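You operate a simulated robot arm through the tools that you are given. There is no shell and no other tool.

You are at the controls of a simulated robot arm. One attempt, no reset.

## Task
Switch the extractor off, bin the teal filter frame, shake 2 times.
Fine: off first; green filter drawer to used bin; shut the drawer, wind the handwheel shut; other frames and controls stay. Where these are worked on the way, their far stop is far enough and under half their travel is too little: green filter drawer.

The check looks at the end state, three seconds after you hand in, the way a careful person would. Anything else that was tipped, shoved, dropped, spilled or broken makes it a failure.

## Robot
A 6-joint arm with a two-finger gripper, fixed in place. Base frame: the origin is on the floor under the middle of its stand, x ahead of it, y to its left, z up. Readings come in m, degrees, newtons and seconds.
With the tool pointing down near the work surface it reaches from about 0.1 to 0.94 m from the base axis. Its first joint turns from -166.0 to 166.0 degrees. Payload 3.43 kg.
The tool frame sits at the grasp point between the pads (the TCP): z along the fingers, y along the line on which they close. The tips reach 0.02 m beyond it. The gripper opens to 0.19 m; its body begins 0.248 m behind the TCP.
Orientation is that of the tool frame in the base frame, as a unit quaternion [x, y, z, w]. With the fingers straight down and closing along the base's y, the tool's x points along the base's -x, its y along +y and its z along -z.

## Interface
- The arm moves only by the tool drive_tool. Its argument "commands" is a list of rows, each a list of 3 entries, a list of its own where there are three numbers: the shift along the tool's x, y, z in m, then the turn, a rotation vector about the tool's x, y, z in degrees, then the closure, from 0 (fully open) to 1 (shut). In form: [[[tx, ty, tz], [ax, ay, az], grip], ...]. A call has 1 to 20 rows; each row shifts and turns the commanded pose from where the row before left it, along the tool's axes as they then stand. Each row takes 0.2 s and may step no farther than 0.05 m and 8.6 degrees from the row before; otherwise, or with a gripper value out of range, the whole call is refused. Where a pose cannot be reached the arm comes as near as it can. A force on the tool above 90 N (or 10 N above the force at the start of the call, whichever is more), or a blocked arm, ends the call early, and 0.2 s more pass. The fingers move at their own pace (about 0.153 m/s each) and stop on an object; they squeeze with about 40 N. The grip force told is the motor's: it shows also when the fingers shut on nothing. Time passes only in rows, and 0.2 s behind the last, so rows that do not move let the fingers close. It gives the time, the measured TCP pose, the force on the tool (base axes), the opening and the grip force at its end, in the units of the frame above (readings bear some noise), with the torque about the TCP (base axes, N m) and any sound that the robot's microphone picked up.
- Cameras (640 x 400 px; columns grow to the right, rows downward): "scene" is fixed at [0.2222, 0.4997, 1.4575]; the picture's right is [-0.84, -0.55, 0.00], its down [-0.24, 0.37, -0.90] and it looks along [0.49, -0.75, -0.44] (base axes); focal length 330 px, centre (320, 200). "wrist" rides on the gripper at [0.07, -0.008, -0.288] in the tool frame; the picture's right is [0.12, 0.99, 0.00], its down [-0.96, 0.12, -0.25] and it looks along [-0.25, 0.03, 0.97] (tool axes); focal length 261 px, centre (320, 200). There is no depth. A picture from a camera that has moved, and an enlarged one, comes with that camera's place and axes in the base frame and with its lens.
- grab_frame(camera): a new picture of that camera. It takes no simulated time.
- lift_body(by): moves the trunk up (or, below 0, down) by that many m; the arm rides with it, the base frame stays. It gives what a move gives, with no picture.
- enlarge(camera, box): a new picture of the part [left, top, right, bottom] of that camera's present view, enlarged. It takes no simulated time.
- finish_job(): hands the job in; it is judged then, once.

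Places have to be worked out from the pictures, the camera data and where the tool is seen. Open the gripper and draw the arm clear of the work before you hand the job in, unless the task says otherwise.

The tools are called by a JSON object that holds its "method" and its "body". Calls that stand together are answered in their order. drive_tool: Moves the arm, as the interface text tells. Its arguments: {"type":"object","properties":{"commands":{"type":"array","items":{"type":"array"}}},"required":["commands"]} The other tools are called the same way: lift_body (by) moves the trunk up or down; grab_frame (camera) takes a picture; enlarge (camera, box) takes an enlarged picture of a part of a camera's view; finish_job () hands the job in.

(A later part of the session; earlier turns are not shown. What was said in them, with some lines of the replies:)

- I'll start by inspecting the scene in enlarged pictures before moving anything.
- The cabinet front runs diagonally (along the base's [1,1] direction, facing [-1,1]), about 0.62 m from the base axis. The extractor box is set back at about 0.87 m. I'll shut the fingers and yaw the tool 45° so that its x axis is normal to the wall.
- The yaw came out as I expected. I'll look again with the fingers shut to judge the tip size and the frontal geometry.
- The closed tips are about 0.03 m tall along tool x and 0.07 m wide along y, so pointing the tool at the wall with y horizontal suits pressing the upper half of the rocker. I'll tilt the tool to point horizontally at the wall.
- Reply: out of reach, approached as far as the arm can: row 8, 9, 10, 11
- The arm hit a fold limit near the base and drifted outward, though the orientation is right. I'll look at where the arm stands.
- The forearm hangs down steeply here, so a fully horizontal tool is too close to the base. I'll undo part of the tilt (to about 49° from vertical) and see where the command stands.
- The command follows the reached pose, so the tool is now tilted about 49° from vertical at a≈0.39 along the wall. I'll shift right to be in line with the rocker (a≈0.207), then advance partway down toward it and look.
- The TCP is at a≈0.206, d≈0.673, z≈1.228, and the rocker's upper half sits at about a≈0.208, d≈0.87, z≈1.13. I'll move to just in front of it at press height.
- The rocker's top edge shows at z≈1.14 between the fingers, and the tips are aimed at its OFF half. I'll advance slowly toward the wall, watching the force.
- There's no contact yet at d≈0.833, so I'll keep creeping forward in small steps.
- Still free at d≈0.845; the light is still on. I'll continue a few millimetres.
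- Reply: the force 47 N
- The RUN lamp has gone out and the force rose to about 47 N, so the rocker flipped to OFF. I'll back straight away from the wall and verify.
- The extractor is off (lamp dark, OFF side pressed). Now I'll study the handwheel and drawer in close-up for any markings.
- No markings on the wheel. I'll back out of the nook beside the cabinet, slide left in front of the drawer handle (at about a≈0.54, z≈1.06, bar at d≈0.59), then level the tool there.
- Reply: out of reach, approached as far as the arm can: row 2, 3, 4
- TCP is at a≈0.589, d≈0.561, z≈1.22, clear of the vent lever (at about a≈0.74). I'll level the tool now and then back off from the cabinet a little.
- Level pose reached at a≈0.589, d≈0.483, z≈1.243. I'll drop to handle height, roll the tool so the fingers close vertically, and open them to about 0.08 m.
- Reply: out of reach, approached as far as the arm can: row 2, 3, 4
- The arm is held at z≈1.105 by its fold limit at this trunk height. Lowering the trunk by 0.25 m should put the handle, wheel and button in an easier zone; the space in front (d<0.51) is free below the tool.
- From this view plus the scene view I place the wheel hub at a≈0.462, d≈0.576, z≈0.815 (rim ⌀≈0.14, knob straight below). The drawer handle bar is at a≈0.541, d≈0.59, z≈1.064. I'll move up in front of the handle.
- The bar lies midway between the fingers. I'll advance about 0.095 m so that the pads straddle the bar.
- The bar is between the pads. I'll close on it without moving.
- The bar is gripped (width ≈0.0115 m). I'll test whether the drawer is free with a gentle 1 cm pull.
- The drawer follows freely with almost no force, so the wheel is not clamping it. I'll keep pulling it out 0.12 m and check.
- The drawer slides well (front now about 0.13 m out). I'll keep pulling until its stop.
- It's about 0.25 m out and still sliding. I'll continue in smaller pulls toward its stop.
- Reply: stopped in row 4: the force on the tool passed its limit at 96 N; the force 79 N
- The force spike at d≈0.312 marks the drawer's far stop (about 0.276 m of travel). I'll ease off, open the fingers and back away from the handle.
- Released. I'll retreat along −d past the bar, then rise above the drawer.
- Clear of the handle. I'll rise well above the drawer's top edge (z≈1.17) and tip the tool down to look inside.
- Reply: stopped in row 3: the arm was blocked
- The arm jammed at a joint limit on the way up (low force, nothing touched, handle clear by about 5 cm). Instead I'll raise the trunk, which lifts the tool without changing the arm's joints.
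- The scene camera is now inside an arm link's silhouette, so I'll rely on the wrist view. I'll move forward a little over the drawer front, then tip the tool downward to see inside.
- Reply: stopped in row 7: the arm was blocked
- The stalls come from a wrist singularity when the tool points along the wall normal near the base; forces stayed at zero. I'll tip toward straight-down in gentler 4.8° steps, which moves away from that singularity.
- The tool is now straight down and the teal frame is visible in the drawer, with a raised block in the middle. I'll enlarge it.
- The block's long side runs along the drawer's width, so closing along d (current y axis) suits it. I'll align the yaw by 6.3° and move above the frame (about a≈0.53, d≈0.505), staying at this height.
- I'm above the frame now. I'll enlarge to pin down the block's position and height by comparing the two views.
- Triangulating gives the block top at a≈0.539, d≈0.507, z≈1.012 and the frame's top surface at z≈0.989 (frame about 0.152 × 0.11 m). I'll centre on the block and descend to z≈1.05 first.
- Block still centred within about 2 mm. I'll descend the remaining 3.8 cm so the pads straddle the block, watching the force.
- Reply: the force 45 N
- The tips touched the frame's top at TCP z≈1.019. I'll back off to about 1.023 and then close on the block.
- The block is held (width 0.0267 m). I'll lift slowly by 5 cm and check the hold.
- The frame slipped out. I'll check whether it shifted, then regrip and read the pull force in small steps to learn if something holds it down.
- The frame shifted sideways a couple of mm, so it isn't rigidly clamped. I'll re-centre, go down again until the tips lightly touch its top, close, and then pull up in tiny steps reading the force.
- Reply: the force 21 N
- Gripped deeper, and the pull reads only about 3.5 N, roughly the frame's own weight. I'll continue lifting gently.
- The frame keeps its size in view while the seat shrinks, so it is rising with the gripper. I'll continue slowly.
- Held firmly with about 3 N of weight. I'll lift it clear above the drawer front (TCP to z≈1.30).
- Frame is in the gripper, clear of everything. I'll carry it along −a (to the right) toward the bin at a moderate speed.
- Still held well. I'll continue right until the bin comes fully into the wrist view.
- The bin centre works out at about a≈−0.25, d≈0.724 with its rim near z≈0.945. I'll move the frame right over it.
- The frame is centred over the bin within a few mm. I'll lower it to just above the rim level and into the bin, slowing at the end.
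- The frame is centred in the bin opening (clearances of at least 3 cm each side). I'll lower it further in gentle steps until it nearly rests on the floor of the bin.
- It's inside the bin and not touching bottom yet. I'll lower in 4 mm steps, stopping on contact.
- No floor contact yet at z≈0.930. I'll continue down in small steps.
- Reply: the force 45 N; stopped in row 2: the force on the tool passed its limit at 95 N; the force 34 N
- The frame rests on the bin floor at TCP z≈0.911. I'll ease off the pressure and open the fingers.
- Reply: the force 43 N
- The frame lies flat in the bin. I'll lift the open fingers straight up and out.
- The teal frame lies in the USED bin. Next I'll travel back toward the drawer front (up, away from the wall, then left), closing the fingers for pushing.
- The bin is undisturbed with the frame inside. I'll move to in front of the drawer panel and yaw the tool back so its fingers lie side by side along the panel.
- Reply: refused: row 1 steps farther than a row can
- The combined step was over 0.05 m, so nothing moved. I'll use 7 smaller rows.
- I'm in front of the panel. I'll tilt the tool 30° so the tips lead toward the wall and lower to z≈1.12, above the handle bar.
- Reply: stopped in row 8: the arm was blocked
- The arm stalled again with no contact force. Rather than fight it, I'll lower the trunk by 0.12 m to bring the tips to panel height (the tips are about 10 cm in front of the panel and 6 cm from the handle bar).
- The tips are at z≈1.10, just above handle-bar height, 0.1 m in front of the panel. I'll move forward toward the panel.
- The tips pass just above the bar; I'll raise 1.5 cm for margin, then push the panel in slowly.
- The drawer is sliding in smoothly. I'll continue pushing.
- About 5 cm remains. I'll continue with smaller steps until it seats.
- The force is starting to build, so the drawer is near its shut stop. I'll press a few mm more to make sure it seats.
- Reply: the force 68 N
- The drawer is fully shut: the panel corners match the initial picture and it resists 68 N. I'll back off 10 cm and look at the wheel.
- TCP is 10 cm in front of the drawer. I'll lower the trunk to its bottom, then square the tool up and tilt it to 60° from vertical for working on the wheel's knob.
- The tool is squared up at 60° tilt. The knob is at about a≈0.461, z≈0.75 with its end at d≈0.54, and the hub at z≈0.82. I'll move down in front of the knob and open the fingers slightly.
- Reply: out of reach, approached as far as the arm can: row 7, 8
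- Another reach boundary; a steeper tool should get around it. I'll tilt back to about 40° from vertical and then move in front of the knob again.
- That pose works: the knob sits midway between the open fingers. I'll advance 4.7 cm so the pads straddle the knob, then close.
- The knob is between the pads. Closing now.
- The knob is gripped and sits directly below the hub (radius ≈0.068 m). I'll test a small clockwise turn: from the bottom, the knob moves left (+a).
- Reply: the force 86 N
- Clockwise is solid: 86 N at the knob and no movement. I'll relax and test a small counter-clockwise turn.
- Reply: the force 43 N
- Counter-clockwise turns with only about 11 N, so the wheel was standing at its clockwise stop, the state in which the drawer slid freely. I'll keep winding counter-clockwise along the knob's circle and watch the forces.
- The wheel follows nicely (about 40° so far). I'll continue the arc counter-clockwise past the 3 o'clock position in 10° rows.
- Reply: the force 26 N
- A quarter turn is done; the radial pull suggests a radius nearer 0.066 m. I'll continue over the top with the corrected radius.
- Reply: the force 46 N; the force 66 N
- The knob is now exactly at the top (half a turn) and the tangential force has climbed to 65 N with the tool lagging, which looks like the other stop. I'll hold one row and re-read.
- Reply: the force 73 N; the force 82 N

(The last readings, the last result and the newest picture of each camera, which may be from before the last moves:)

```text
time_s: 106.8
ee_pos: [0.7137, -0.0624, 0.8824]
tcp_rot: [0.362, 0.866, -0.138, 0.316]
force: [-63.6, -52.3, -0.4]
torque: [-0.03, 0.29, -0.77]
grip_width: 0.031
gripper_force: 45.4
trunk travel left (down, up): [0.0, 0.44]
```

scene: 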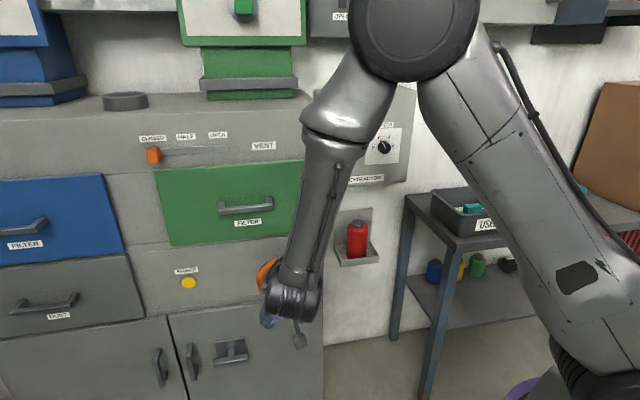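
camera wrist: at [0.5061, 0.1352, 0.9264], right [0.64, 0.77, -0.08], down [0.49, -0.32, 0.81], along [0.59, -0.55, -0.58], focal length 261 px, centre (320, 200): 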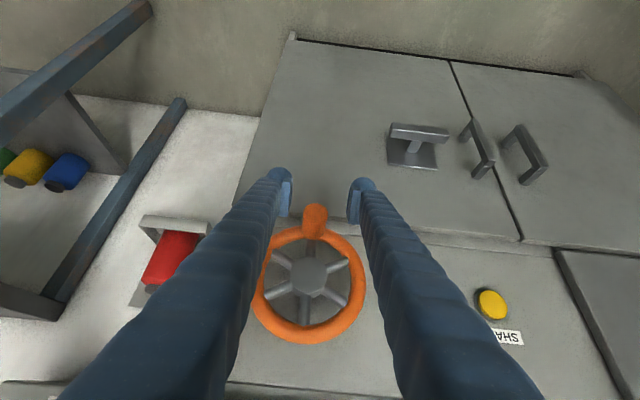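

The wheel has a half-turn range, and I'm at its other stop. To learn which end is "shut", I'll release the knob and check whether the drawer is now locked.

{"method": "drive_tool", "body": {"commands": [[[0, -0.006, 0], [0, 0, 0], 1], [[0, -0.006, 0], [0, 0, 0], 1], [[0, 0, 0], [0, 0, 0], 0.66], [[0, 0, 0], [0, 0, 0], 0.66], [[0.0153, 0, -0.0128], [0, 0, 0], 0.66], [[0.0153, 0, -0.0128], [0, 0, 0], 0.66], [[0.0153, 0, -0.0128], [0, 0, 0], 0.66], [[0.0153, 0, -0.0128], [0, 0, 0], 0.66]]}}

{"method": "grab_frame", "body": {"camera": "wrist"}}

{"method": "grab_frame", "body": {"camera": "scene"}}

```text
time_s: 108.7
ee_pos: [0.6591, -0.0059, 0.8833]
tcp_rot: [0.359, 0.868, -0.132, 0.317]
force: [0.2, 0.9, -0.6]
torque: [0.01, 0.01, 0.0]
grip_width: 0.0644
gripper_force: 0.1
trunk travel left (down, up): [0.0, 0.44]
```

```text
taken
camera wrist: at [0.4825, 0.1585, 1.0563], right [0.64, 0.77, -0.08], down [0.49, -0.32, 0.81], along [0.59, -0.55, -0.58], focal length 261 px, centre (320, 200)
```

wrist: 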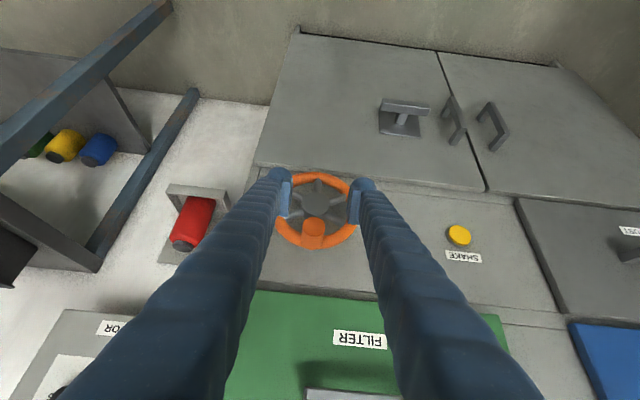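

```text
taken
```

scene: 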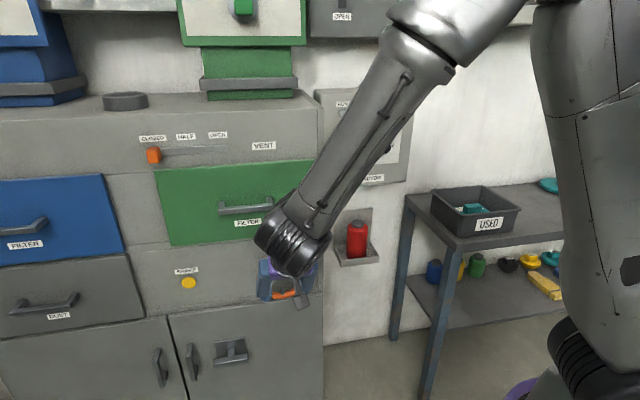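

I'll go to the drawer handle with the gripper fully open so the fingers can take the bar by its two ends (length ≈0.14 m) without changing orientation.

{"method": "drive_tool", "body": {"commands": [[[-0.0263, 0.0162, -0.0252], [0, 0, 0], 0], [[-0.0263, 0.0162, -0.0252], [0, 0, 0], 0], [[-0.0263, 0.0162, -0.0252], [0, 0, 0], 0], [[-0.0263, 0.0162, -0.0252], [0, 0, 0], 0], [[-0.0263, 0.0162, -0.0252], [0, 0, 0], 0], [[0, 0, 0], [0, 0, 0], 0]]}}

{"method": "grab_frame", "body": {"camera": "wrist"}}

```text
time_s: 110.0
ee_pos: [0.7315, 0.0371, 1.0623]
tcp_rot: [0.359, 0.868, -0.131, 0.316]
force: [0.6, -0.8, -0.1]
torque: [0.02, -0.04, 0.01]
grip_width: 0.1899
gripper_force: 0.0
trunk travel left (down, up): [0.0, 0.44]
```

```text
taken
camera wrist: at [0.5539, 0.2021, 1.2366], right [0.64, 0.77, -0.08], down [0.49, -0.32, 0.81], along [0.59, -0.55, -0.58], focal length 261 px, centre (320, 200)
```

wrist: 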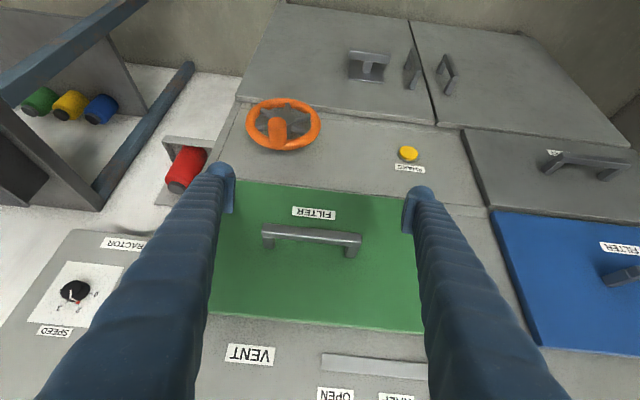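

Aligned with the bar within a few mm. I'll advance so the fingers flank the bar ends, then close.

{"method": "drive_tool", "body": {"commands": [[[-0.0238, -0.0012, 0.0199], [0, 0, 0], 0], [[-0.0238, -0.0012, 0.0199], [0, 0, 0], 0], [[-0.0238, -0.0012, 0.0199], [0, 0, 0], 0]]}}

{"method": "drive_tool", "body": {"commands": [[[0, 0, 0], [0, 0, 0], 1], [[0, 0, 0], [0, 0, 0], 1], [[0, 0, 0], [0, 0, 0], 1]]}}

{"method": "grab_frame", "body": {"camera": "wrist"}}

```text
time_s: 110.8
ee_pos: [0.7927, -0.0308, 1.0623]
tcp_rot: [0.359, 0.868, -0.133, 0.316]
force: [-0.6, 0.6, -0.2]
torque: [0.01, -0.01, 0.0]
grip_width: 0.1901
gripper_force: 0.0
trunk travel left (down, up): [0.0, 0.44]
```

```text
time_s: 111.7
ee_pos: [0.7946, -0.0304, 1.064]
tcp_rot: [0.359, 0.868, -0.132, 0.318]
force: [0.5, -3.0, 1.7]
torque: [-0.08, 0.15, -0.22]
grip_width: 0.1442
gripper_force: 45.0
trunk travel left (down, up): [0.0, 0.44]
```

```text
taken
camera wrist: at [0.6176, 0.1339, 1.237], right [0.64, 0.77, -0.08], down [0.49, -0.32, 0.81], along [0.59, -0.56, -0.58], focal length 261 px, centre (320, 200)
```

wrist: 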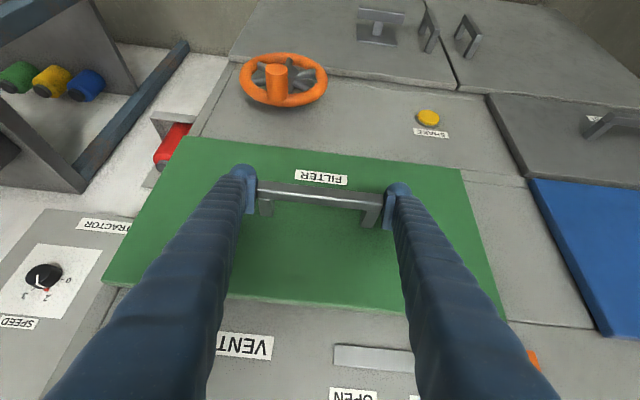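

The handle is held by its ends. Gentle test pull of about 1 cm.

{"method": "drive_tool", "body": {"commands": [[[0.0023, 0, -0.0019], [0, 0, 0], 1], [[0.0023, 0, -0.0019], [0, 0, 0], 1], [[0.0023, 0, -0.0019], [0, 0, 0], 1]]}}

{"method": "grab_frame", "body": {"camera": "wrist"}}

{"method": "enlarge", "body": {"camera": "scene", "box": [140, 130, 340, 270]}}

```text
time_s: 112.5
ee_pos: [0.7873, -0.0235, 1.0631]
tcp_rot: [0.36, 0.868, -0.132, 0.317]
force: [-0.7, -1.6, -3.9]
torque: [-0.11, 0.1, -0.19]
grip_width: 0.1442
gripper_force: 44.7
trunk travel left (down, up): [0.0, 0.44]
```

```text
taken
camera wrist: at [0.6112, 0.1402, 1.2373], right [0.64, 0.77, -0.08], down [0.49, -0.33, 0.81], along [0.59, -0.55, -0.58], focal length 261 px, centre (320, 200)
```

wrist: 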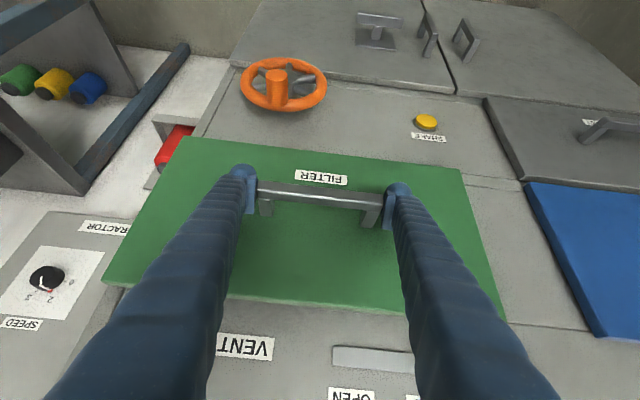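

```text
2.86 times, centred on (240, 200) of scene
camera zoom: at [0.2222, 0.4997, 1.4575], right [-0.84, -0.55, 0.0], down [-0.24, 0.37, -0.9], along [0.49, -0.75, -0.44], focal length 942 px, centre (549, 200)
```

zoom: 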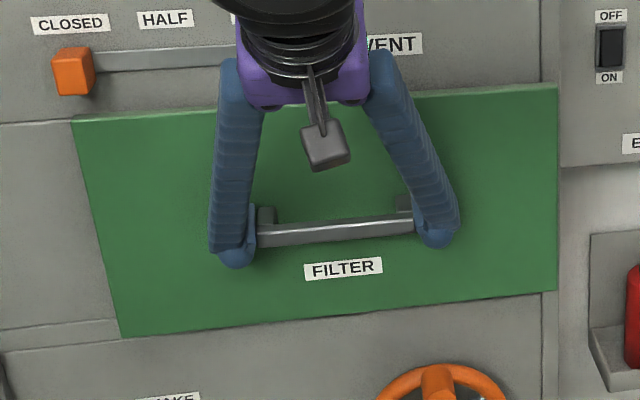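

The drawer still slides with the wheel at this end, unless it wasn't quite seated when I wound the wheel. I'll push it back in firmly through the handle and test the pull again.

{"method": "drive_tool", "body": {"commands": [[[-0.0038, 0, 0.0032], [0, 0, 0], 1], [[-0.0038, 0, 0.0032], [0, 0, 0], 1], [[-0.0023, 0, 0.0019], [0, 0, 0], 1], [[-0.0023, 0, 0.0019], [0, 0, 0], 1]]}}

{"method": "drive_tool", "body": {"commands": [[[-0.0015, 0, 0.0013], [0, 0, 0], 1], [[0, 0, 0], [0, 0, 0], 1]]}}

```text
time_s: 113.5
ee_pos: [0.7961, -0.0328, 1.0652]
tcp_rot: [0.359, 0.868, -0.132, 0.317]
force: [-29.4, 31.4, 1.6]
torque: [0.04, -0.26, 0.22]
grip_width: 0.1444
gripper_force: 45.5
trunk travel left (down, up): [0.0, 0.44]
```

```text
time_s: 114.0
ee_pos: [0.7979, -0.0346, 1.0663]
tcp_rot: [0.359, 0.867, -0.132, 0.318]
force: [-29.0, 35.6, 7.3]
torque: [0.08, -0.21, 0.21]
grip_width: 0.1446
gripper_force: 45.4
trunk travel left (down, up): [0.0, 0.44]
```

Pushed with about 45 N to the stop. Now the gentle pull test again.

{"method": "drive_tool", "body": {"commands": [[[0.0031, 0, -0.0026], [0, 0, 0], 1], [[0.0031, 0, -0.0026], [0, 0, 0], 1], [[0.0023, 0, -0.0019], [0, 0, 0], 1], [[0.0023, 0, -0.0019], [0, 0, 0], 1]]}}

{"method": "enlarge", "body": {"camera": "scene", "box": [140, 130, 340, 270]}}

```text
time_s: 115.0
ee_pos: [0.79, -0.0273, 1.0658]
tcp_rot: [0.359, 0.867, -0.132, 0.319]
force: [9.0, 6.4, 23.1]
torque: [-0.6, 0.62, 0.11]
grip_width: 0.1451
gripper_force: 45.5
trunk travel left (down, up): [0.0, 0.44]
```

```text
2.86 times, centred on (240, 200) of scene
camera zoom: at [0.2222, 0.4997, 1.4575], right [-0.84, -0.55, 0.0], down [-0.24, 0.37, -0.9], along [0.49, -0.75, -0.44], focal length 942 px, centre (549, 200)
```

zoom: 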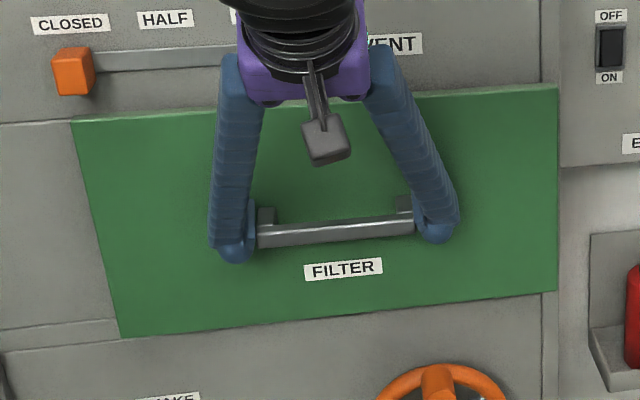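

The drawer moves freely at both wheel ends, so the wheel doesn't lock it. Since the brief lists only the drawer as opened on the way and asks to wind the wheel shut, the wheel must have started open, at its clockwise stop. I'll push the drawer shut again and release the handle.

{"method": "drive_tool", "body": {"commands": [[[-0.0038, 0, 0.0032], [0, 0, 0], 1], [[-0.0038, 0, 0.0032], [0, 0, 0], 1], [[-0.0031, 0, 0.0026], [0, 0, 0], 1], [[-0.0023, 0, 0.0019], [0, 0, 0], 1], [[-0.0015, 0, 0.0013], [0, 0, 0], 1]]}}

{"method": "drive_tool", "body": {"commands": [[[0, 0, 0], [0, 0, 0], 0], [[0, 0, 0], [0, 0, 0], 0], [[0, 0, 0], [0, 0, 0], 0]]}}

{"method": "enlarge", "body": {"camera": "scene", "box": [140, 130, 340, 270]}}

```text
time_s: 116.2
ee_pos: [0.7991, -0.0363, 1.0647]
tcp_rot: [0.359, 0.868, -0.131, 0.317]
force: [-22.8, 43.6, 19.1]
torque: [0.44, -0.24, 0.2]
grip_width: 0.1462
gripper_force: 44.9
trunk travel left (down, up): [0.0, 0.44]
```

```text
time_s: 117.0
ee_pos: [0.8039, -0.0405, 1.0632]
tcp_rot: [0.359, 0.868, -0.132, 0.316]
force: [-0.2, 0.8, 0.6]
torque: [-0.07, 0.01, -0.05]
grip_width: 0.1902
gripper_force: 0.0
trunk travel left (down, up): [0.0, 0.44]
```

```text
2.86 times, centred on (240, 200) of scene
camera zoom: at [0.2222, 0.4997, 1.4575], right [-0.84, -0.55, 0.0], down [-0.24, 0.37, -0.9], along [0.49, -0.75, -0.44], focal length 942 px, centre (549, 200)
```

zoom: 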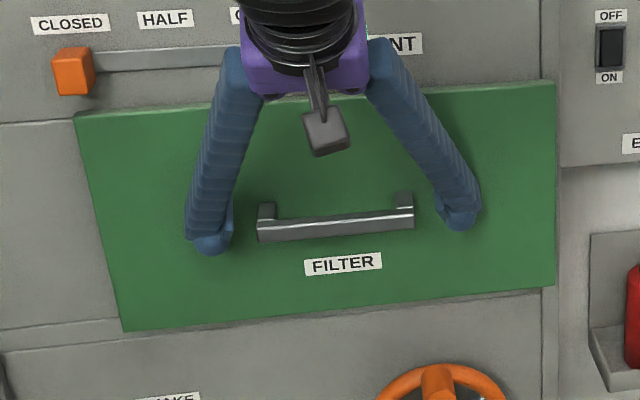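

The drawer is shut again (corners match the first picture). I'll back off and return to the knob at the top of the wheel, gripping it only by its outer half, to make sure the half-turn stop is real and not finger interference.

{"method": "drive_tool", "body": {"commands": [[[0.0281, 0, -0.0235], [0, 0, 0], 0], [[0.0281, 0, -0.0235], [0, 0, 0], 0], [[0.0281, 0, -0.0235], [0, 0, 0], 0], [[0.0231, -0.0158, 0.0276], [0, 0, 0], 0.66], [[0.0231, -0.0158, 0.0276], [0, 0, 0], 0.66], [[0.0231, -0.0158, 0.0276], [0, 0, 0], 0.66], [[0.0231, -0.0158, 0.0276], [0, 0, 0], 0.66], [[0.0231, -0.0158, 0.0276], [0, 0, 0], 0.66]]}}

{"method": "grab_frame", "body": {"camera": "wrist"}}

{"method": "grab_frame", "body": {"camera": "scene"}}

```text
time_s: 118.8
ee_pos: [0.6679, -0.0193, 0.8827]
tcp_rot: [0.359, 0.868, -0.131, 0.317]
force: [0.0, 0.0, 0.0]
torque: [0.03, -0.02, 0.02]
grip_width: 0.0646
gripper_force: 0.2
trunk travel left (down, up): [0.0, 0.44]
```

```text
taken
camera wrist: at [0.4924, 0.1446, 1.0565], right [0.64, 0.77, -0.08], down [0.49, -0.33, 0.81], along [0.59, -0.55, -0.58], focal length 261 px, centre (320, 200)
```

wrist: 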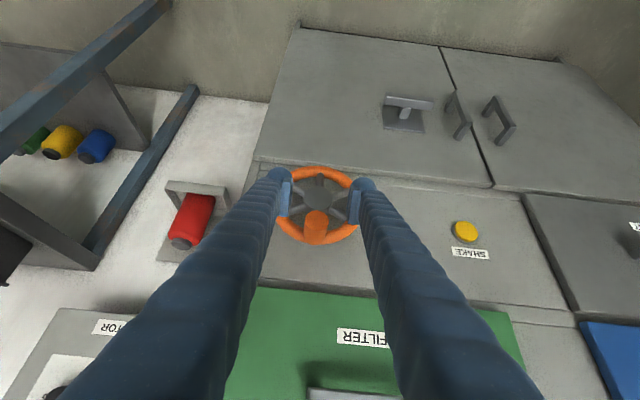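

```text
taken
```

scene: 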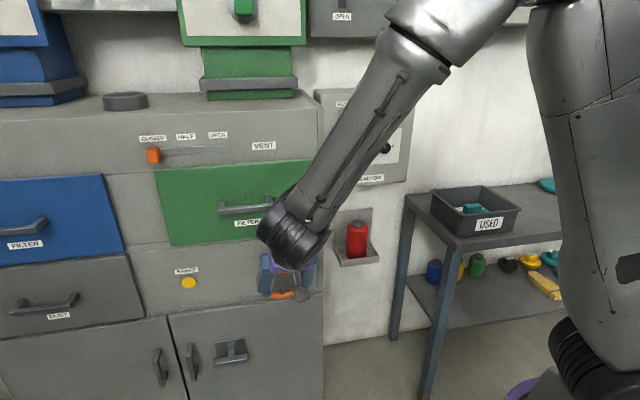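

Knob is centred between the fingers. I'll advance only 5.2 cm, close, and try turning a bit further counter-clockwise.

{"method": "drive_tool", "body": {"commands": [[[-0.02, 0.0005, 0.0167], [0, 0, 0], 0.66], [[-0.02, 0.0005, 0.0167], [0, 0, 0], 0.66], [[0, 0, 0], [0, 0, 0], 1], [[0, 0, 0], [0, 0, 0], 1], [[0, 0, 0], [0, 0, 0], 1]]}}

{"method": "enlarge", "body": {"camera": "wrist", "box": [220, 130, 420, 290]}}

{"method": "drive_tool", "body": {"commands": [[[0, 0.005, 0], [0, 0, 0], 1], [[0, 0.005, 0], [0, 0, 0], 1], [[0, 0, 0], [0, 0, 0], 1]]}}

{"method": "enlarge", "body": {"camera": "wrist", "box": [220, 130, 420, 290]}}

```text
time_s: 120.0
ee_pos: [0.7077, -0.0576, 0.8824]
tcp_rot: [0.36, 0.868, -0.132, 0.316]
force: [4.0, -9.4, -7.9]
torque: [-0.11, 0.05, -0.04]
grip_width: 0.0309
gripper_force: 45.5
trunk travel left (down, up): [0.0, 0.44]
```

```text
2.50 times, centred on (320, 210) of wrist
camera zoom: at [0.5311, 0.1073, 1.0564], right [0.64, 0.77, -0.08], down [0.49, -0.32, 0.81], along [0.59, -0.55, -0.58], focal length 652 px, centre (320, 175)
```

zoom: 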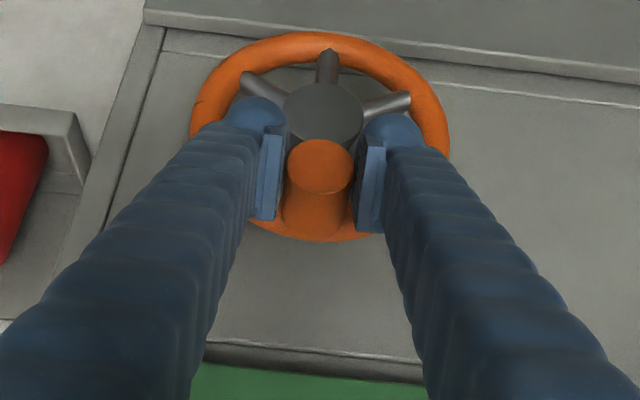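

```text
time_s: 120.8
ee_pos: [0.7077, -0.0565, 0.8816]
tcp_rot: [0.362, 0.867, -0.136, 0.316]
force: [-46.6, -46.0, -9.7]
torque: [0.57, 0.51, -0.76]
grip_width: 0.0312
gripper_force: 44.3
trunk travel left (down, up): [0.0, 0.44]
```

```text
2.50 times, centred on (320, 210) of wrist
camera zoom: at [0.5335, 0.11, 1.0562], right [0.64, 0.76, -0.08], down [0.49, -0.33, 0.81], along [0.59, -0.56, -0.58], focal length 652 px, centre (320, 175)
```

zoom: 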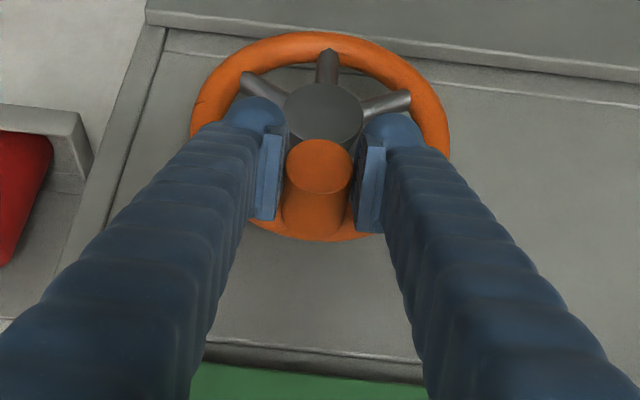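

The stop is real: 65 N, no motion, with the tips clear of the rim. I'll release, back off, and compare the scene with the first pictures for any visible change made by the wheel.

{"method": "drive_tool", "body": {"commands": [[[0, -0.005, 0], [0, 0, 0], 1], [[0, -0.005, 0], [0, 0, 0], 1], [[0, 0, 0], [0, 0, 0], 0.66], [[0, 0, 0], [0, 0, 0], 0.66], [[0.0153, 0, -0.0128], [0, 0, 0], 0.66], [[0.0153, 0, -0.0128], [0, 0, 0], 0.66], [[0.0153, 0, -0.0128], [0, 0, 0], 0.66], [[0, 0.045, 0], [0, 0, 0], 0.8], [[0, 0.045, 0], [0, 0, 0], 0.8], [[0, 0.045, 0], [0, 0, 0], 0.8], [[0, 0.045, 0], [0, 0, 0], 0.8]]}}

{"method": "grab_frame", "body": {"camera": "scene"}}

{"method": "grab_frame", "body": {"camera": "wrist"}}

{"method": "enlarge", "body": {"camera": "scene", "box": [240, 240, 330, 320]}}

```text
time_s: 123.2
ee_pos: [0.7937, 0.1153, 0.8818]
tcp_rot: [0.359, 0.868, -0.133, 0.316]
force: [0.3, 0.0, -0.1]
torque: [0.11, 0.01, 0.06]
grip_width: 0.0377
gripper_force: 0.1
trunk travel left (down, up): [0.0, 0.44]
```

```text
taken
```

scene: 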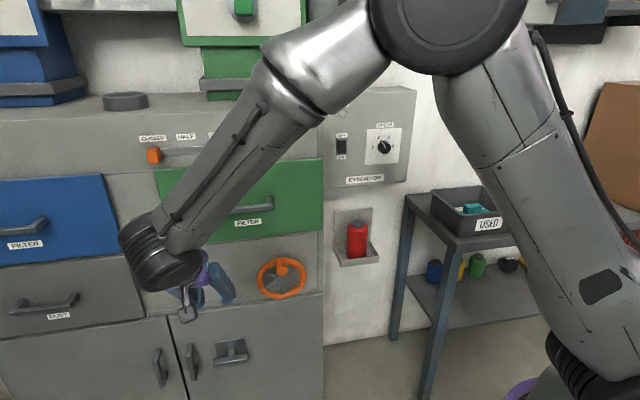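

```text
taken
camera wrist: at [0.6172, 0.2786, 1.0553], right [0.64, 0.77, -0.08], down [0.49, -0.32, 0.81], along [0.59, -0.55, -0.58], focal length 261 px, centre (320, 200)
```

wrist: 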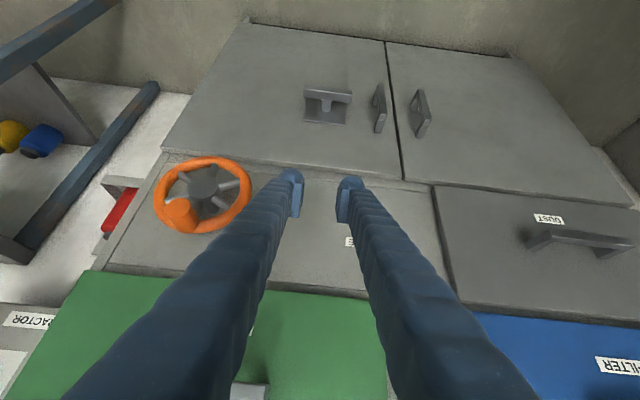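

```text
5.00 times, centred on (285, 280) of scene
camera zoom: at [0.2222, 0.4997, 1.4575], right [-0.84, -0.55, 0.0], down [-0.24, 0.37, -0.9], along [0.49, -0.75, -0.44], focal length 1649 px, centre (495, -200)
```

zoom: 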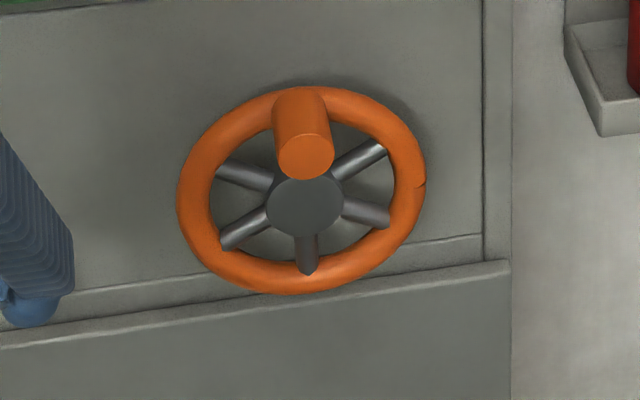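

The wheel simply stands half a turn on; nothing else changed. Next is the SHAKE button, which I place at about a≈0.732, d≈0.635, z≈0.806. I'll close the fingers and move in front of it.

{"method": "drive_tool", "body": {"commands": [[[-0.006, 0.0223, 0.0279], [0, 0, 0], 1], [[-0.006, 0.0223, 0.0279], [0, 0, 0], 1], [[-0.006, 0.0223, 0.0279], [0, 0, 0], 1], [[-0.006, 0.0223, 0.0279], [0, 0, 0], 1]]}}

{"method": "grab_frame", "body": {"camera": "wrist"}}

{"method": "enlarge", "body": {"camera": "scene", "box": [130, 230, 290, 330]}}

```text
time_s: 124.2
ee_pos: [0.9216, 0.113, 0.8126]
tcp_rot: [0.36, 0.868, -0.132, 0.316]
force: [-0.5, -0.2, 0.5]
torque: [0.01, -0.03, 0.02]
grip_width: 0.0001
gripper_force: 34.6
trunk travel left (down, up): [0.0, 0.44]
```

```text
taken
camera wrist: at [0.7442, 0.2778, 0.9864], right [0.64, 0.77, -0.08], down [0.49, -0.32, 0.81], along [0.59, -0.55, -0.58], focal length 261 px, centre (320, 200)
```

wrist: 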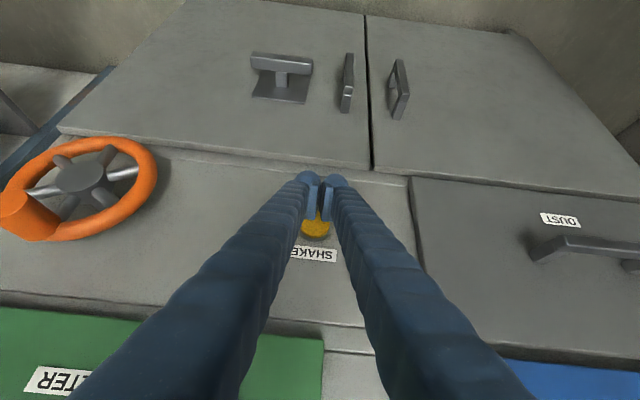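

```text
4.00 times, centred on (210, 280) of scene
camera zoom: at [0.2222, 0.4997, 1.4575], right [-0.84, -0.55, 0.0], down [-0.24, 0.37, -0.9], along [0.49, -0.75, -0.44], focal length 1319 px, centre (760, -120)
```

zoom: 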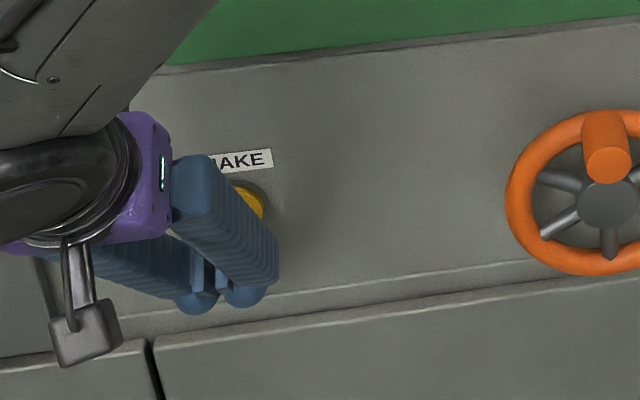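

The tips line up with the yellow button (a≈0.731, z≈0.805). I'll approach to just short of contact, then press in small steps watching force and sound.

{"method": "drive_tool", "body": {"commands": [[[-0.00768, 0, 0.00641], [0, 0, 0], 1], [[-0.00768, 0, 0.00641], [0, 0, 0], 1], [[-0.00614, 0, 0.00513], [0, 0, 0], 1]]}}

{"method": "enlarge", "body": {"camera": "wrist", "box": [240, 140, 400, 280]}}

```text
time_s: 125.0
ee_pos: [0.9396, 0.0935, 0.8122]
tcp_rot: [0.359, 0.868, -0.133, 0.317]
force: [-0.6, -0.1, 0.5]
torque: [0.02, -0.01, 0.0]
grip_width: 0.0002
gripper_force: 34.2
trunk travel left (down, up): [0.0, 0.44]
```

```text
2.86 times, centred on (320, 210) of wrist
camera zoom: at [0.7631, 0.2573, 0.9867], right [0.64, 0.77, -0.08], down [0.49, -0.32, 0.81], along [0.59, -0.56, -0.58], focal length 745 px, centre (320, 171)
```

zoom: 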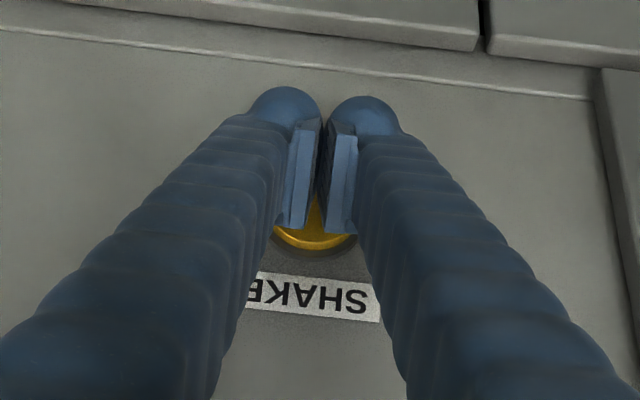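

The tips are centred on the button with about 1 cm to go. Pressing in 3 mm steps.

{"method": "drive_tool", "body": {"commands": [[[-0.0023, 0, 0.0019], [0, 0, 0], 1], [[-0.0023, 0, 0.0019], [0, 0, 0], 1]]}}

{"method": "drive_tool", "body": {"commands": [[[-0.0023, 0, 0.0019], [0, 0, 0], 1]]}}

```text
time_s: 125.7
ee_pos: [0.9433, 0.0889, 0.8125]
tcp_rot: [0.36, 0.868, -0.133, 0.316]
force: [-0.1, 0.0, 0.1]
torque: [0.0, -0.01, 0.01]
grip_width: 0.0
gripper_force: 34.3
trunk travel left (down, up): [0.0, 0.44]
```

```text
time_s: 126.0
ee_pos: [0.9456, 0.086, 0.8134]
tcp_rot: [0.359, 0.868, -0.133, 0.316]
force: [-1.7, 0.9, 0.4]
torque: [-0.03, -0.02, 0.0]
grip_width: 0.0061
gripper_force: 34.0
trunk travel left (down, up): [0.0, 0.44]
heard: click
```

A click was heard at about 0.608 m, so the button has registered. I'll hold for a moment to listen for anything more.

{"method": "drive_tool", "body": {"commands": [[[0, 0, 0], [0, 0, 0], 1], [[0, 0, 0], [0, 0, 0], 1]]}}

{"method": "enlarge", "body": {"camera": "wrist", "box": [240, 140, 400, 280]}}

```text
time_s: 126.7
ee_pos: [0.945, 0.0867, 0.8131]
tcp_rot: [0.36, 0.867, -0.133, 0.317]
force: [-0.9, 2.0, 0.3]
torque: [0.01, -0.04, 0.04]
grip_width: 0.0062
gripper_force: 33.8
trunk travel left (down, up): [0.0, 0.44]
```

```text
2.86 times, centred on (320, 210) of wrist
camera zoom: at [0.7692, 0.2507, 0.9869], right [0.64, 0.77, -0.08], down [0.49, -0.32, 0.81], along [0.59, -0.55, -0.58], focal length 745 px, centre (320, 171)
```

zoom: 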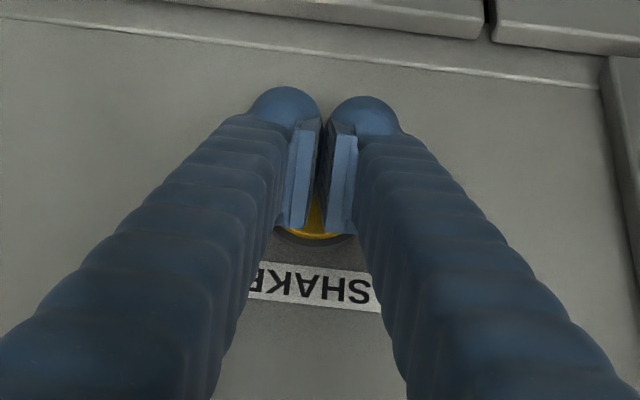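

One press registered. I'll back off fully so that the button springs out, then press a second time.

{"method": "drive_tool", "body": {"commands": [[[0.0077, 0, -0.0064], [0, 0, 0], 1], [[0.0077, 0, -0.0064], [0, 0, 0], 1], [[0, 0, 0], [0, 0, 0], 1]]}}

{"method": "enlarge", "body": {"camera": "wrist", "box": [240, 140, 400, 280]}}

```text
time_s: 127.5
ee_pos: [0.9318, 0.1007, 0.8128]
tcp_rot: [0.36, 0.868, -0.132, 0.316]
force: [-0.2, -0.6, 0.1]
torque: [0.01, 0.03, -0.02]
grip_width: 0.0
gripper_force: 33.9
trunk travel left (down, up): [0.0, 0.44]
```

```text
2.86 times, centred on (320, 210) of wrist
camera zoom: at [0.7553, 0.2655, 0.9869], right [0.64, 0.77, -0.08], down [0.49, -0.32, 0.81], along [0.59, -0.55, -0.58], focal length 745 px, centre (320, 171)
```

zoom: 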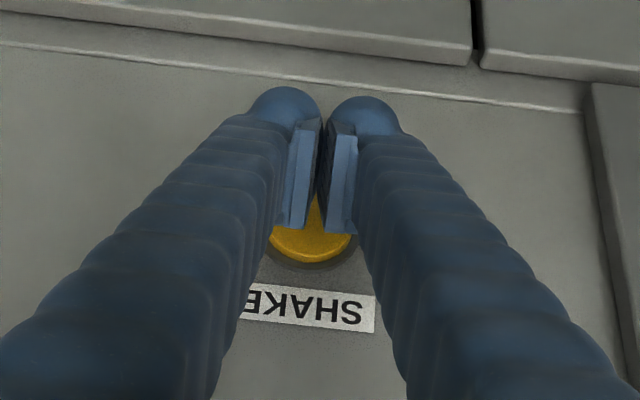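

The button has sprung back. Second press now.

{"method": "drive_tool", "body": {"commands": [[[-0.0061, 0, 0.0051], [0, 0, 0], 1], [[-0.0046, 0, 0.0038], [0, 0, 0], 1], [[-0.0023, 0, 0.0019], [0, 0, 0], 1]]}}

{"method": "drive_tool", "body": {"commands": [[[-0.0023, 0, 0.0019], [0, 0, 0], 1]]}}

```text
time_s: 128.2
ee_pos: [0.9431, 0.089, 0.813]
tcp_rot: [0.359, 0.868, -0.132, 0.317]
force: [-0.1, -0.4, 0.1]
torque: [0.01, 0.01, 0.03]
grip_width: 0.0001
gripper_force: 34.5
trunk travel left (down, up): [0.0, 0.44]
```

```text
time_s: 128.7
ee_pos: [0.9448, 0.0878, 0.8134]
tcp_rot: [0.36, 0.868, -0.132, 0.315]
force: [-0.4, 1.3, -0.4]
torque: [0.01, 0.02, 0.01]
grip_width: 0.0058
gripper_force: 34.2
trunk travel left (down, up): [0.0, 0.44]
```

Touching but no click yet; a little further.

{"method": "drive_tool", "body": {"commands": [[[-0.0012, 0, 0.001], [0, 0, 0], 1]]}}

```text
time_s: 129.1
ee_pos: [0.947, 0.0873, 0.814]
tcp_rot: [0.359, 0.868, -0.132, 0.316]
force: [-1.6, 1.6, -0.5]
torque: [0.0, -0.01, -0.03]
grip_width: 0.0059
gripper_force: 34.1
trunk travel left (down, up): [0.0, 0.44]
heard: click
```

Second click heard. I'll back well away from the button now.

{"method": "drive_tool", "body": {"commands": [[[0.0077, 0, -0.0064], [0, 0, 0], 1], [[0.0153, 0, -0.0128], [0, 0, 0], 1], [[0.0307, 0, -0.0256], [0, 0, 0], 1], [[0.0307, 0, -0.0256], [0, 0, 0], 1]]}}

{"method": "grab_frame", "body": {"camera": "wrist"}}

{"method": "grab_frame", "body": {"camera": "scene"}}

```text
time_s: 130.1
ee_pos: [0.8693, 0.161, 0.8132]
tcp_rot: [0.36, 0.868, -0.132, 0.316]
force: [0.6, -1.2, -1.3]
torque: [0.09, 0.04, 0.09]
grip_width: 0.0002
gripper_force: 34.1
trunk travel left (down, up): [0.0, 0.44]
```

```text
taken
camera wrist: at [0.6924, 0.3257, 0.9873], right [0.64, 0.77, -0.08], down [0.49, -0.33, 0.81], along [0.59, -0.55, -0.58], focal length 261 px, centre (320, 200)
```

wrist: 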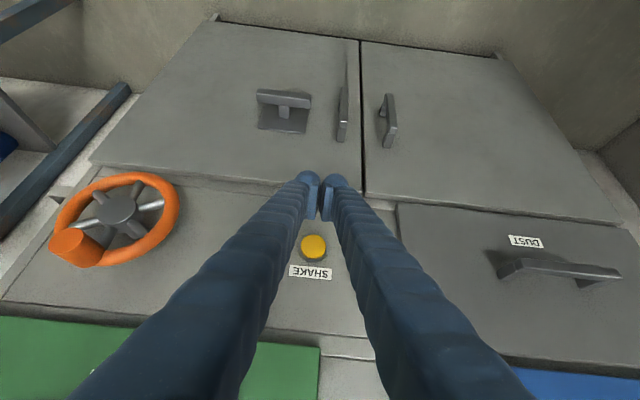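

```text
taken
```

scene: 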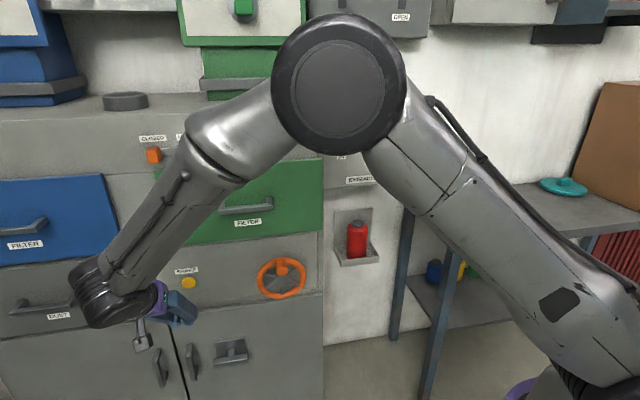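

Both presses are done. I'll draw the arm back and up to a clear place, then verify everything from the scene camera.

{"method": "drive_tool", "body": {"commands": [[[-0.0086, 0, -0.0363], [0, 0, 0], 1], [[-0.0086, 0, -0.0363], [0, 0, 0], 1], [[-0.0086, 0, -0.0363], [0, 0, 0], 1], [[-0.0128, -0.04, -0.0154], [0, 0, 0], 1], [[-0.0128, -0.04, -0.0154], [0, 0, 0], 1], [[-0.0128, -0.04, -0.0154], [0, 0, 0], 1], [[-0.0128, -0.04, -0.0154], [0, 0, 0], 1], [[-0.0128, -0.04, -0.0154], [0, 0, 0], 1]]}}

{"method": "lift_body", "body": {"by": 0.25}}

{"method": "grab_frame", "body": {"camera": "scene"}}

{"method": "grab_frame", "body": {"camera": "wrist"}}

```text
time_s: 131.8
ee_pos: [0.6921, 0.0592, 1.0146]
tcp_rot: [0.359, 0.868, -0.133, 0.317]
force: [0.3, 0.8, 0.5]
torque: [-0.08, -0.01, -0.06]
grip_width: 0.0001
gripper_force: 34.4
trunk travel left (down, up): [0.0, 0.44]
```

```text
time_s: 134.4
ee_pos: [0.6928, 0.0599, 1.2664]
tcp_rot: [0.359, 0.868, -0.131, 0.318]
force: [0.4, 0.1, -0.5]
torque: [-0.04, -0.04, 0.01]
grip_width: 0.0
gripper_force: 34.0
trunk travel left (down, up): [-0.25, 0.19]
```

```text
taken
```

scene: 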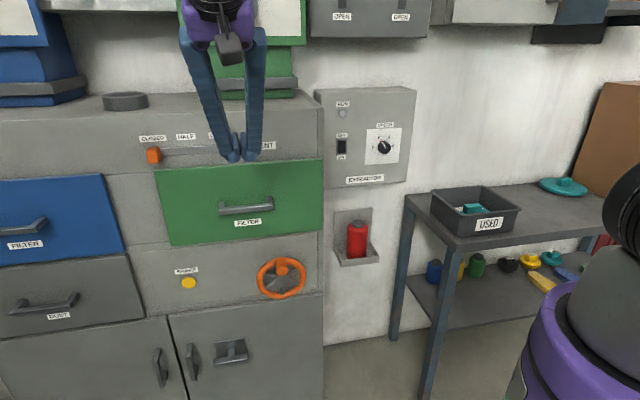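

```text
taken
camera wrist: at [0.5161, 0.2244, 1.4392], right [0.64, 0.77, -0.08], down [0.49, -0.32, 0.81], along [0.59, -0.55, -0.58], focal length 261 px, centre (320, 200)
```

wrist: 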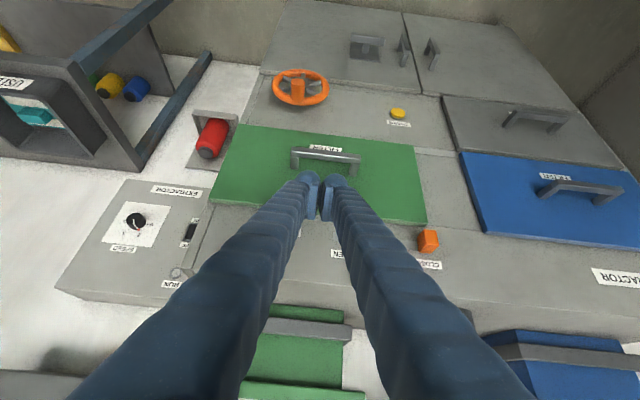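

I'll compare with the first close-ups, using the same boxes: drawer, switch, wheel and bin.

{"method": "enlarge", "body": {"camera": "scene", "box": [150, 150, 330, 260]}}

{"method": "enlarge", "body": {"camera": "scene", "box": [320, 80, 440, 200]}}

{"method": "enlarge", "body": {"camera": "scene", "box": [380, 150, 640, 330]}}

{"method": "enlarge", "body": {"camera": "scene", "box": [150, 220, 350, 345]}}

```text
3.56 times, centred on (240, 205) of scene
camera zoom: at [0.2222, 0.4997, 1.4575], right [-0.84, -0.55, 0.0], down [-0.24, 0.37, -0.9], along [0.49, -0.75, -0.44], focal length 1172 px, centre (604, 182)
```

zoom: 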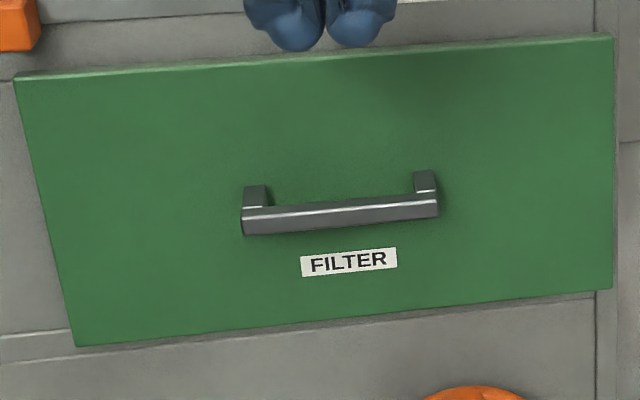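

```text
3.33 times, centred on (380, 140) of scene
camera zoom: at [0.2222, 0.4997, 1.4575], right [-0.84, -0.55, 0.0], down [-0.24, 0.37, -0.9], along [0.49, -0.75, -0.44], focal length 1099 px, centre (120, 400)
```

zoom: 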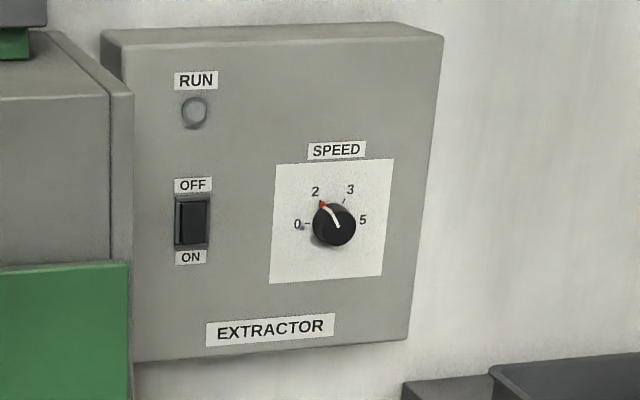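

```text
2.22 times, centred on (510, 240) of scene
camera zoom: at [0.2222, 0.4997, 1.4575], right [-0.84, -0.55, 0.0], down [-0.24, 0.37, -0.9], along [0.49, -0.75, -0.44], focal length 733 px, centre (-102, 111)
```

zoom: 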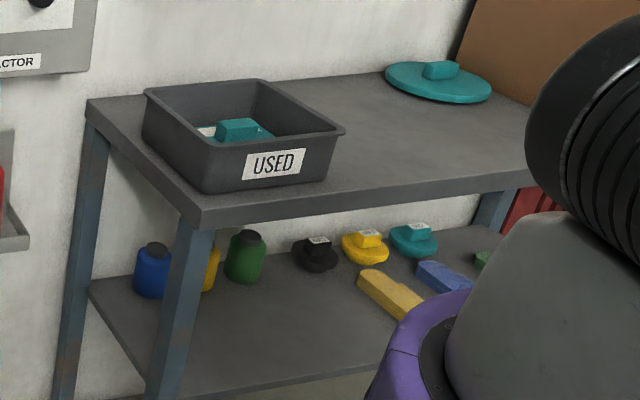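

```text
3.20 times, centred on (250, 282) of scene
camera zoom: at [0.2222, 0.4997, 1.4575], right [-0.84, -0.55, 0.0], down [-0.24, 0.37, -0.9], along [0.49, -0.75, -0.44], focal length 1055 px, centre (544, -64)
```

zoom: 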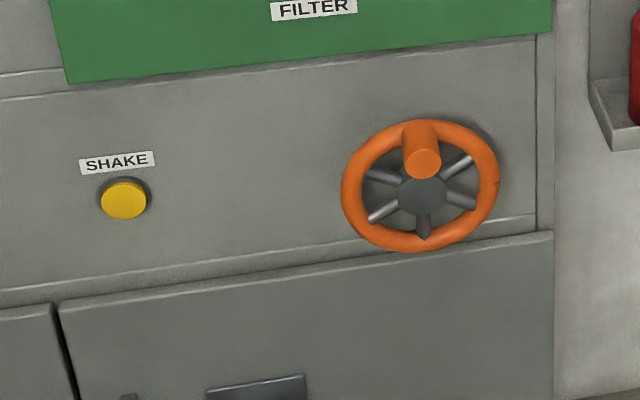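

Everything matches: switch at OFF with the lamp dark, drawer corners identical to the start, frame inside the USED bin, wheel at its far stop, vent lever, dial and other items unchanged. I'll bring the tool upright, move it clear of the cabinet and open the gripper.

{"method": "drive_tool", "body": {"commands": [[[0.01, 0, -0.02], [0, 0, 0], 1], [[0.01, 0, -0.02], [0, 8, 0], 1], [[0, 0, 0], [0, 8, 0], 1], [[0, 0, 0], [0, 8, 0], 1], [[0, 0, 0], [0, 8, 0], 1], [[0, 0, 0], [0, 8, 0], 1], [[0, -0.04, 0], [0, 0, 0], 0.5], [[0, -0.04, 0], [0, 0, 0], 0.2], [[0, -0.04, 0], [0, 0, 0], 0], [[0, -0.04, 0], [0, 0, 0], 0], [[0, 0, 0], [0, 0, 0], 0]]}}

{"method": "grab_frame", "body": {"camera": "scene"}}

{"method": "grab_frame", "body": {"camera": "wrist"}}

```text
time_s: 136.8
ee_pos: [0.5519, -0.0233, 1.2828]
tcp_rot: [0.383, 0.924, -0.001, 0.0]
force: [-0.8, -0.1, 0.3]
torque: [0.06, 0.03, -0.03]
grip_width: 0.1899
gripper_force: 0.1
trunk travel left (down, up): [-0.25, 0.19]
```

```text
taken
```

scene: 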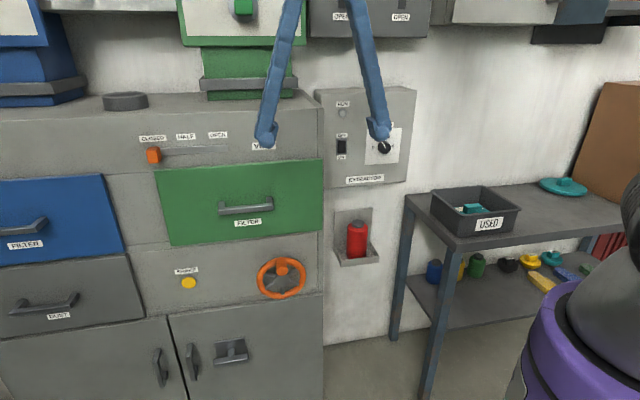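

```text
taken
camera wrist: at [0.4936, 0.0219, 1.5709], right [0.62, 0.79, 0.0], down [0.76, -0.6, 0.25], along [0.2, -0.16, -0.97], focal length 261 px, centre (320, 200)
```

wrist: 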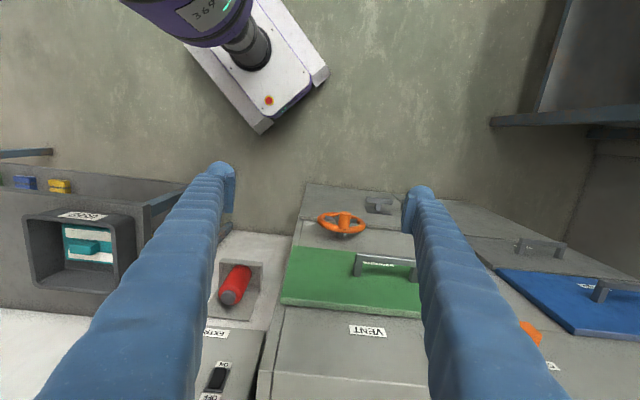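

The arm is clear and the gripper is open. The extractor is off, the teal frame is in the USED bin, the drawer is shut, the wheel is wound to its far stop, and SHAKE was pressed twice. I'm handing in.

{"method": "finish_job", "body": {}}

```text
The job is handed in.
```

I finished the job and handed it in, but one point is uncertain: which end of the handwheel's travel counts as "shut".

- **Extractor:** I switched it off before anything else. The rocker is at OFF and the RUN lamp is dark.
- **Teal frame:** It came out of the green filter drawer and lies in the USED bin. My first grip slipped and the frame shifted a couple of mm in its seat; the second lift held.
- **Drawer:** I pulled it out to its far stop (about 0.28 m), then pushed it shut. Its corners match the starting picture.
- **Handwheel:** It has no markings and turns only half a turn. It started at its clockwise stop. Since you asked for it to be wound shut, I took that as open and wound it counter-clockwise to the other stop. The drawer slides freely with the wheel at either end, so that could not tell me which end is shut.
- **Shake:** I pressed the button twice, after the drawer was shut and the wheel wound, and heard a click each time.

To test whether the wheel locks the drawer, I pulled it about 1 cm twice after winding, then pushed it shut again. The vent lever, speed dial and other items look unchanged in the final pictures.
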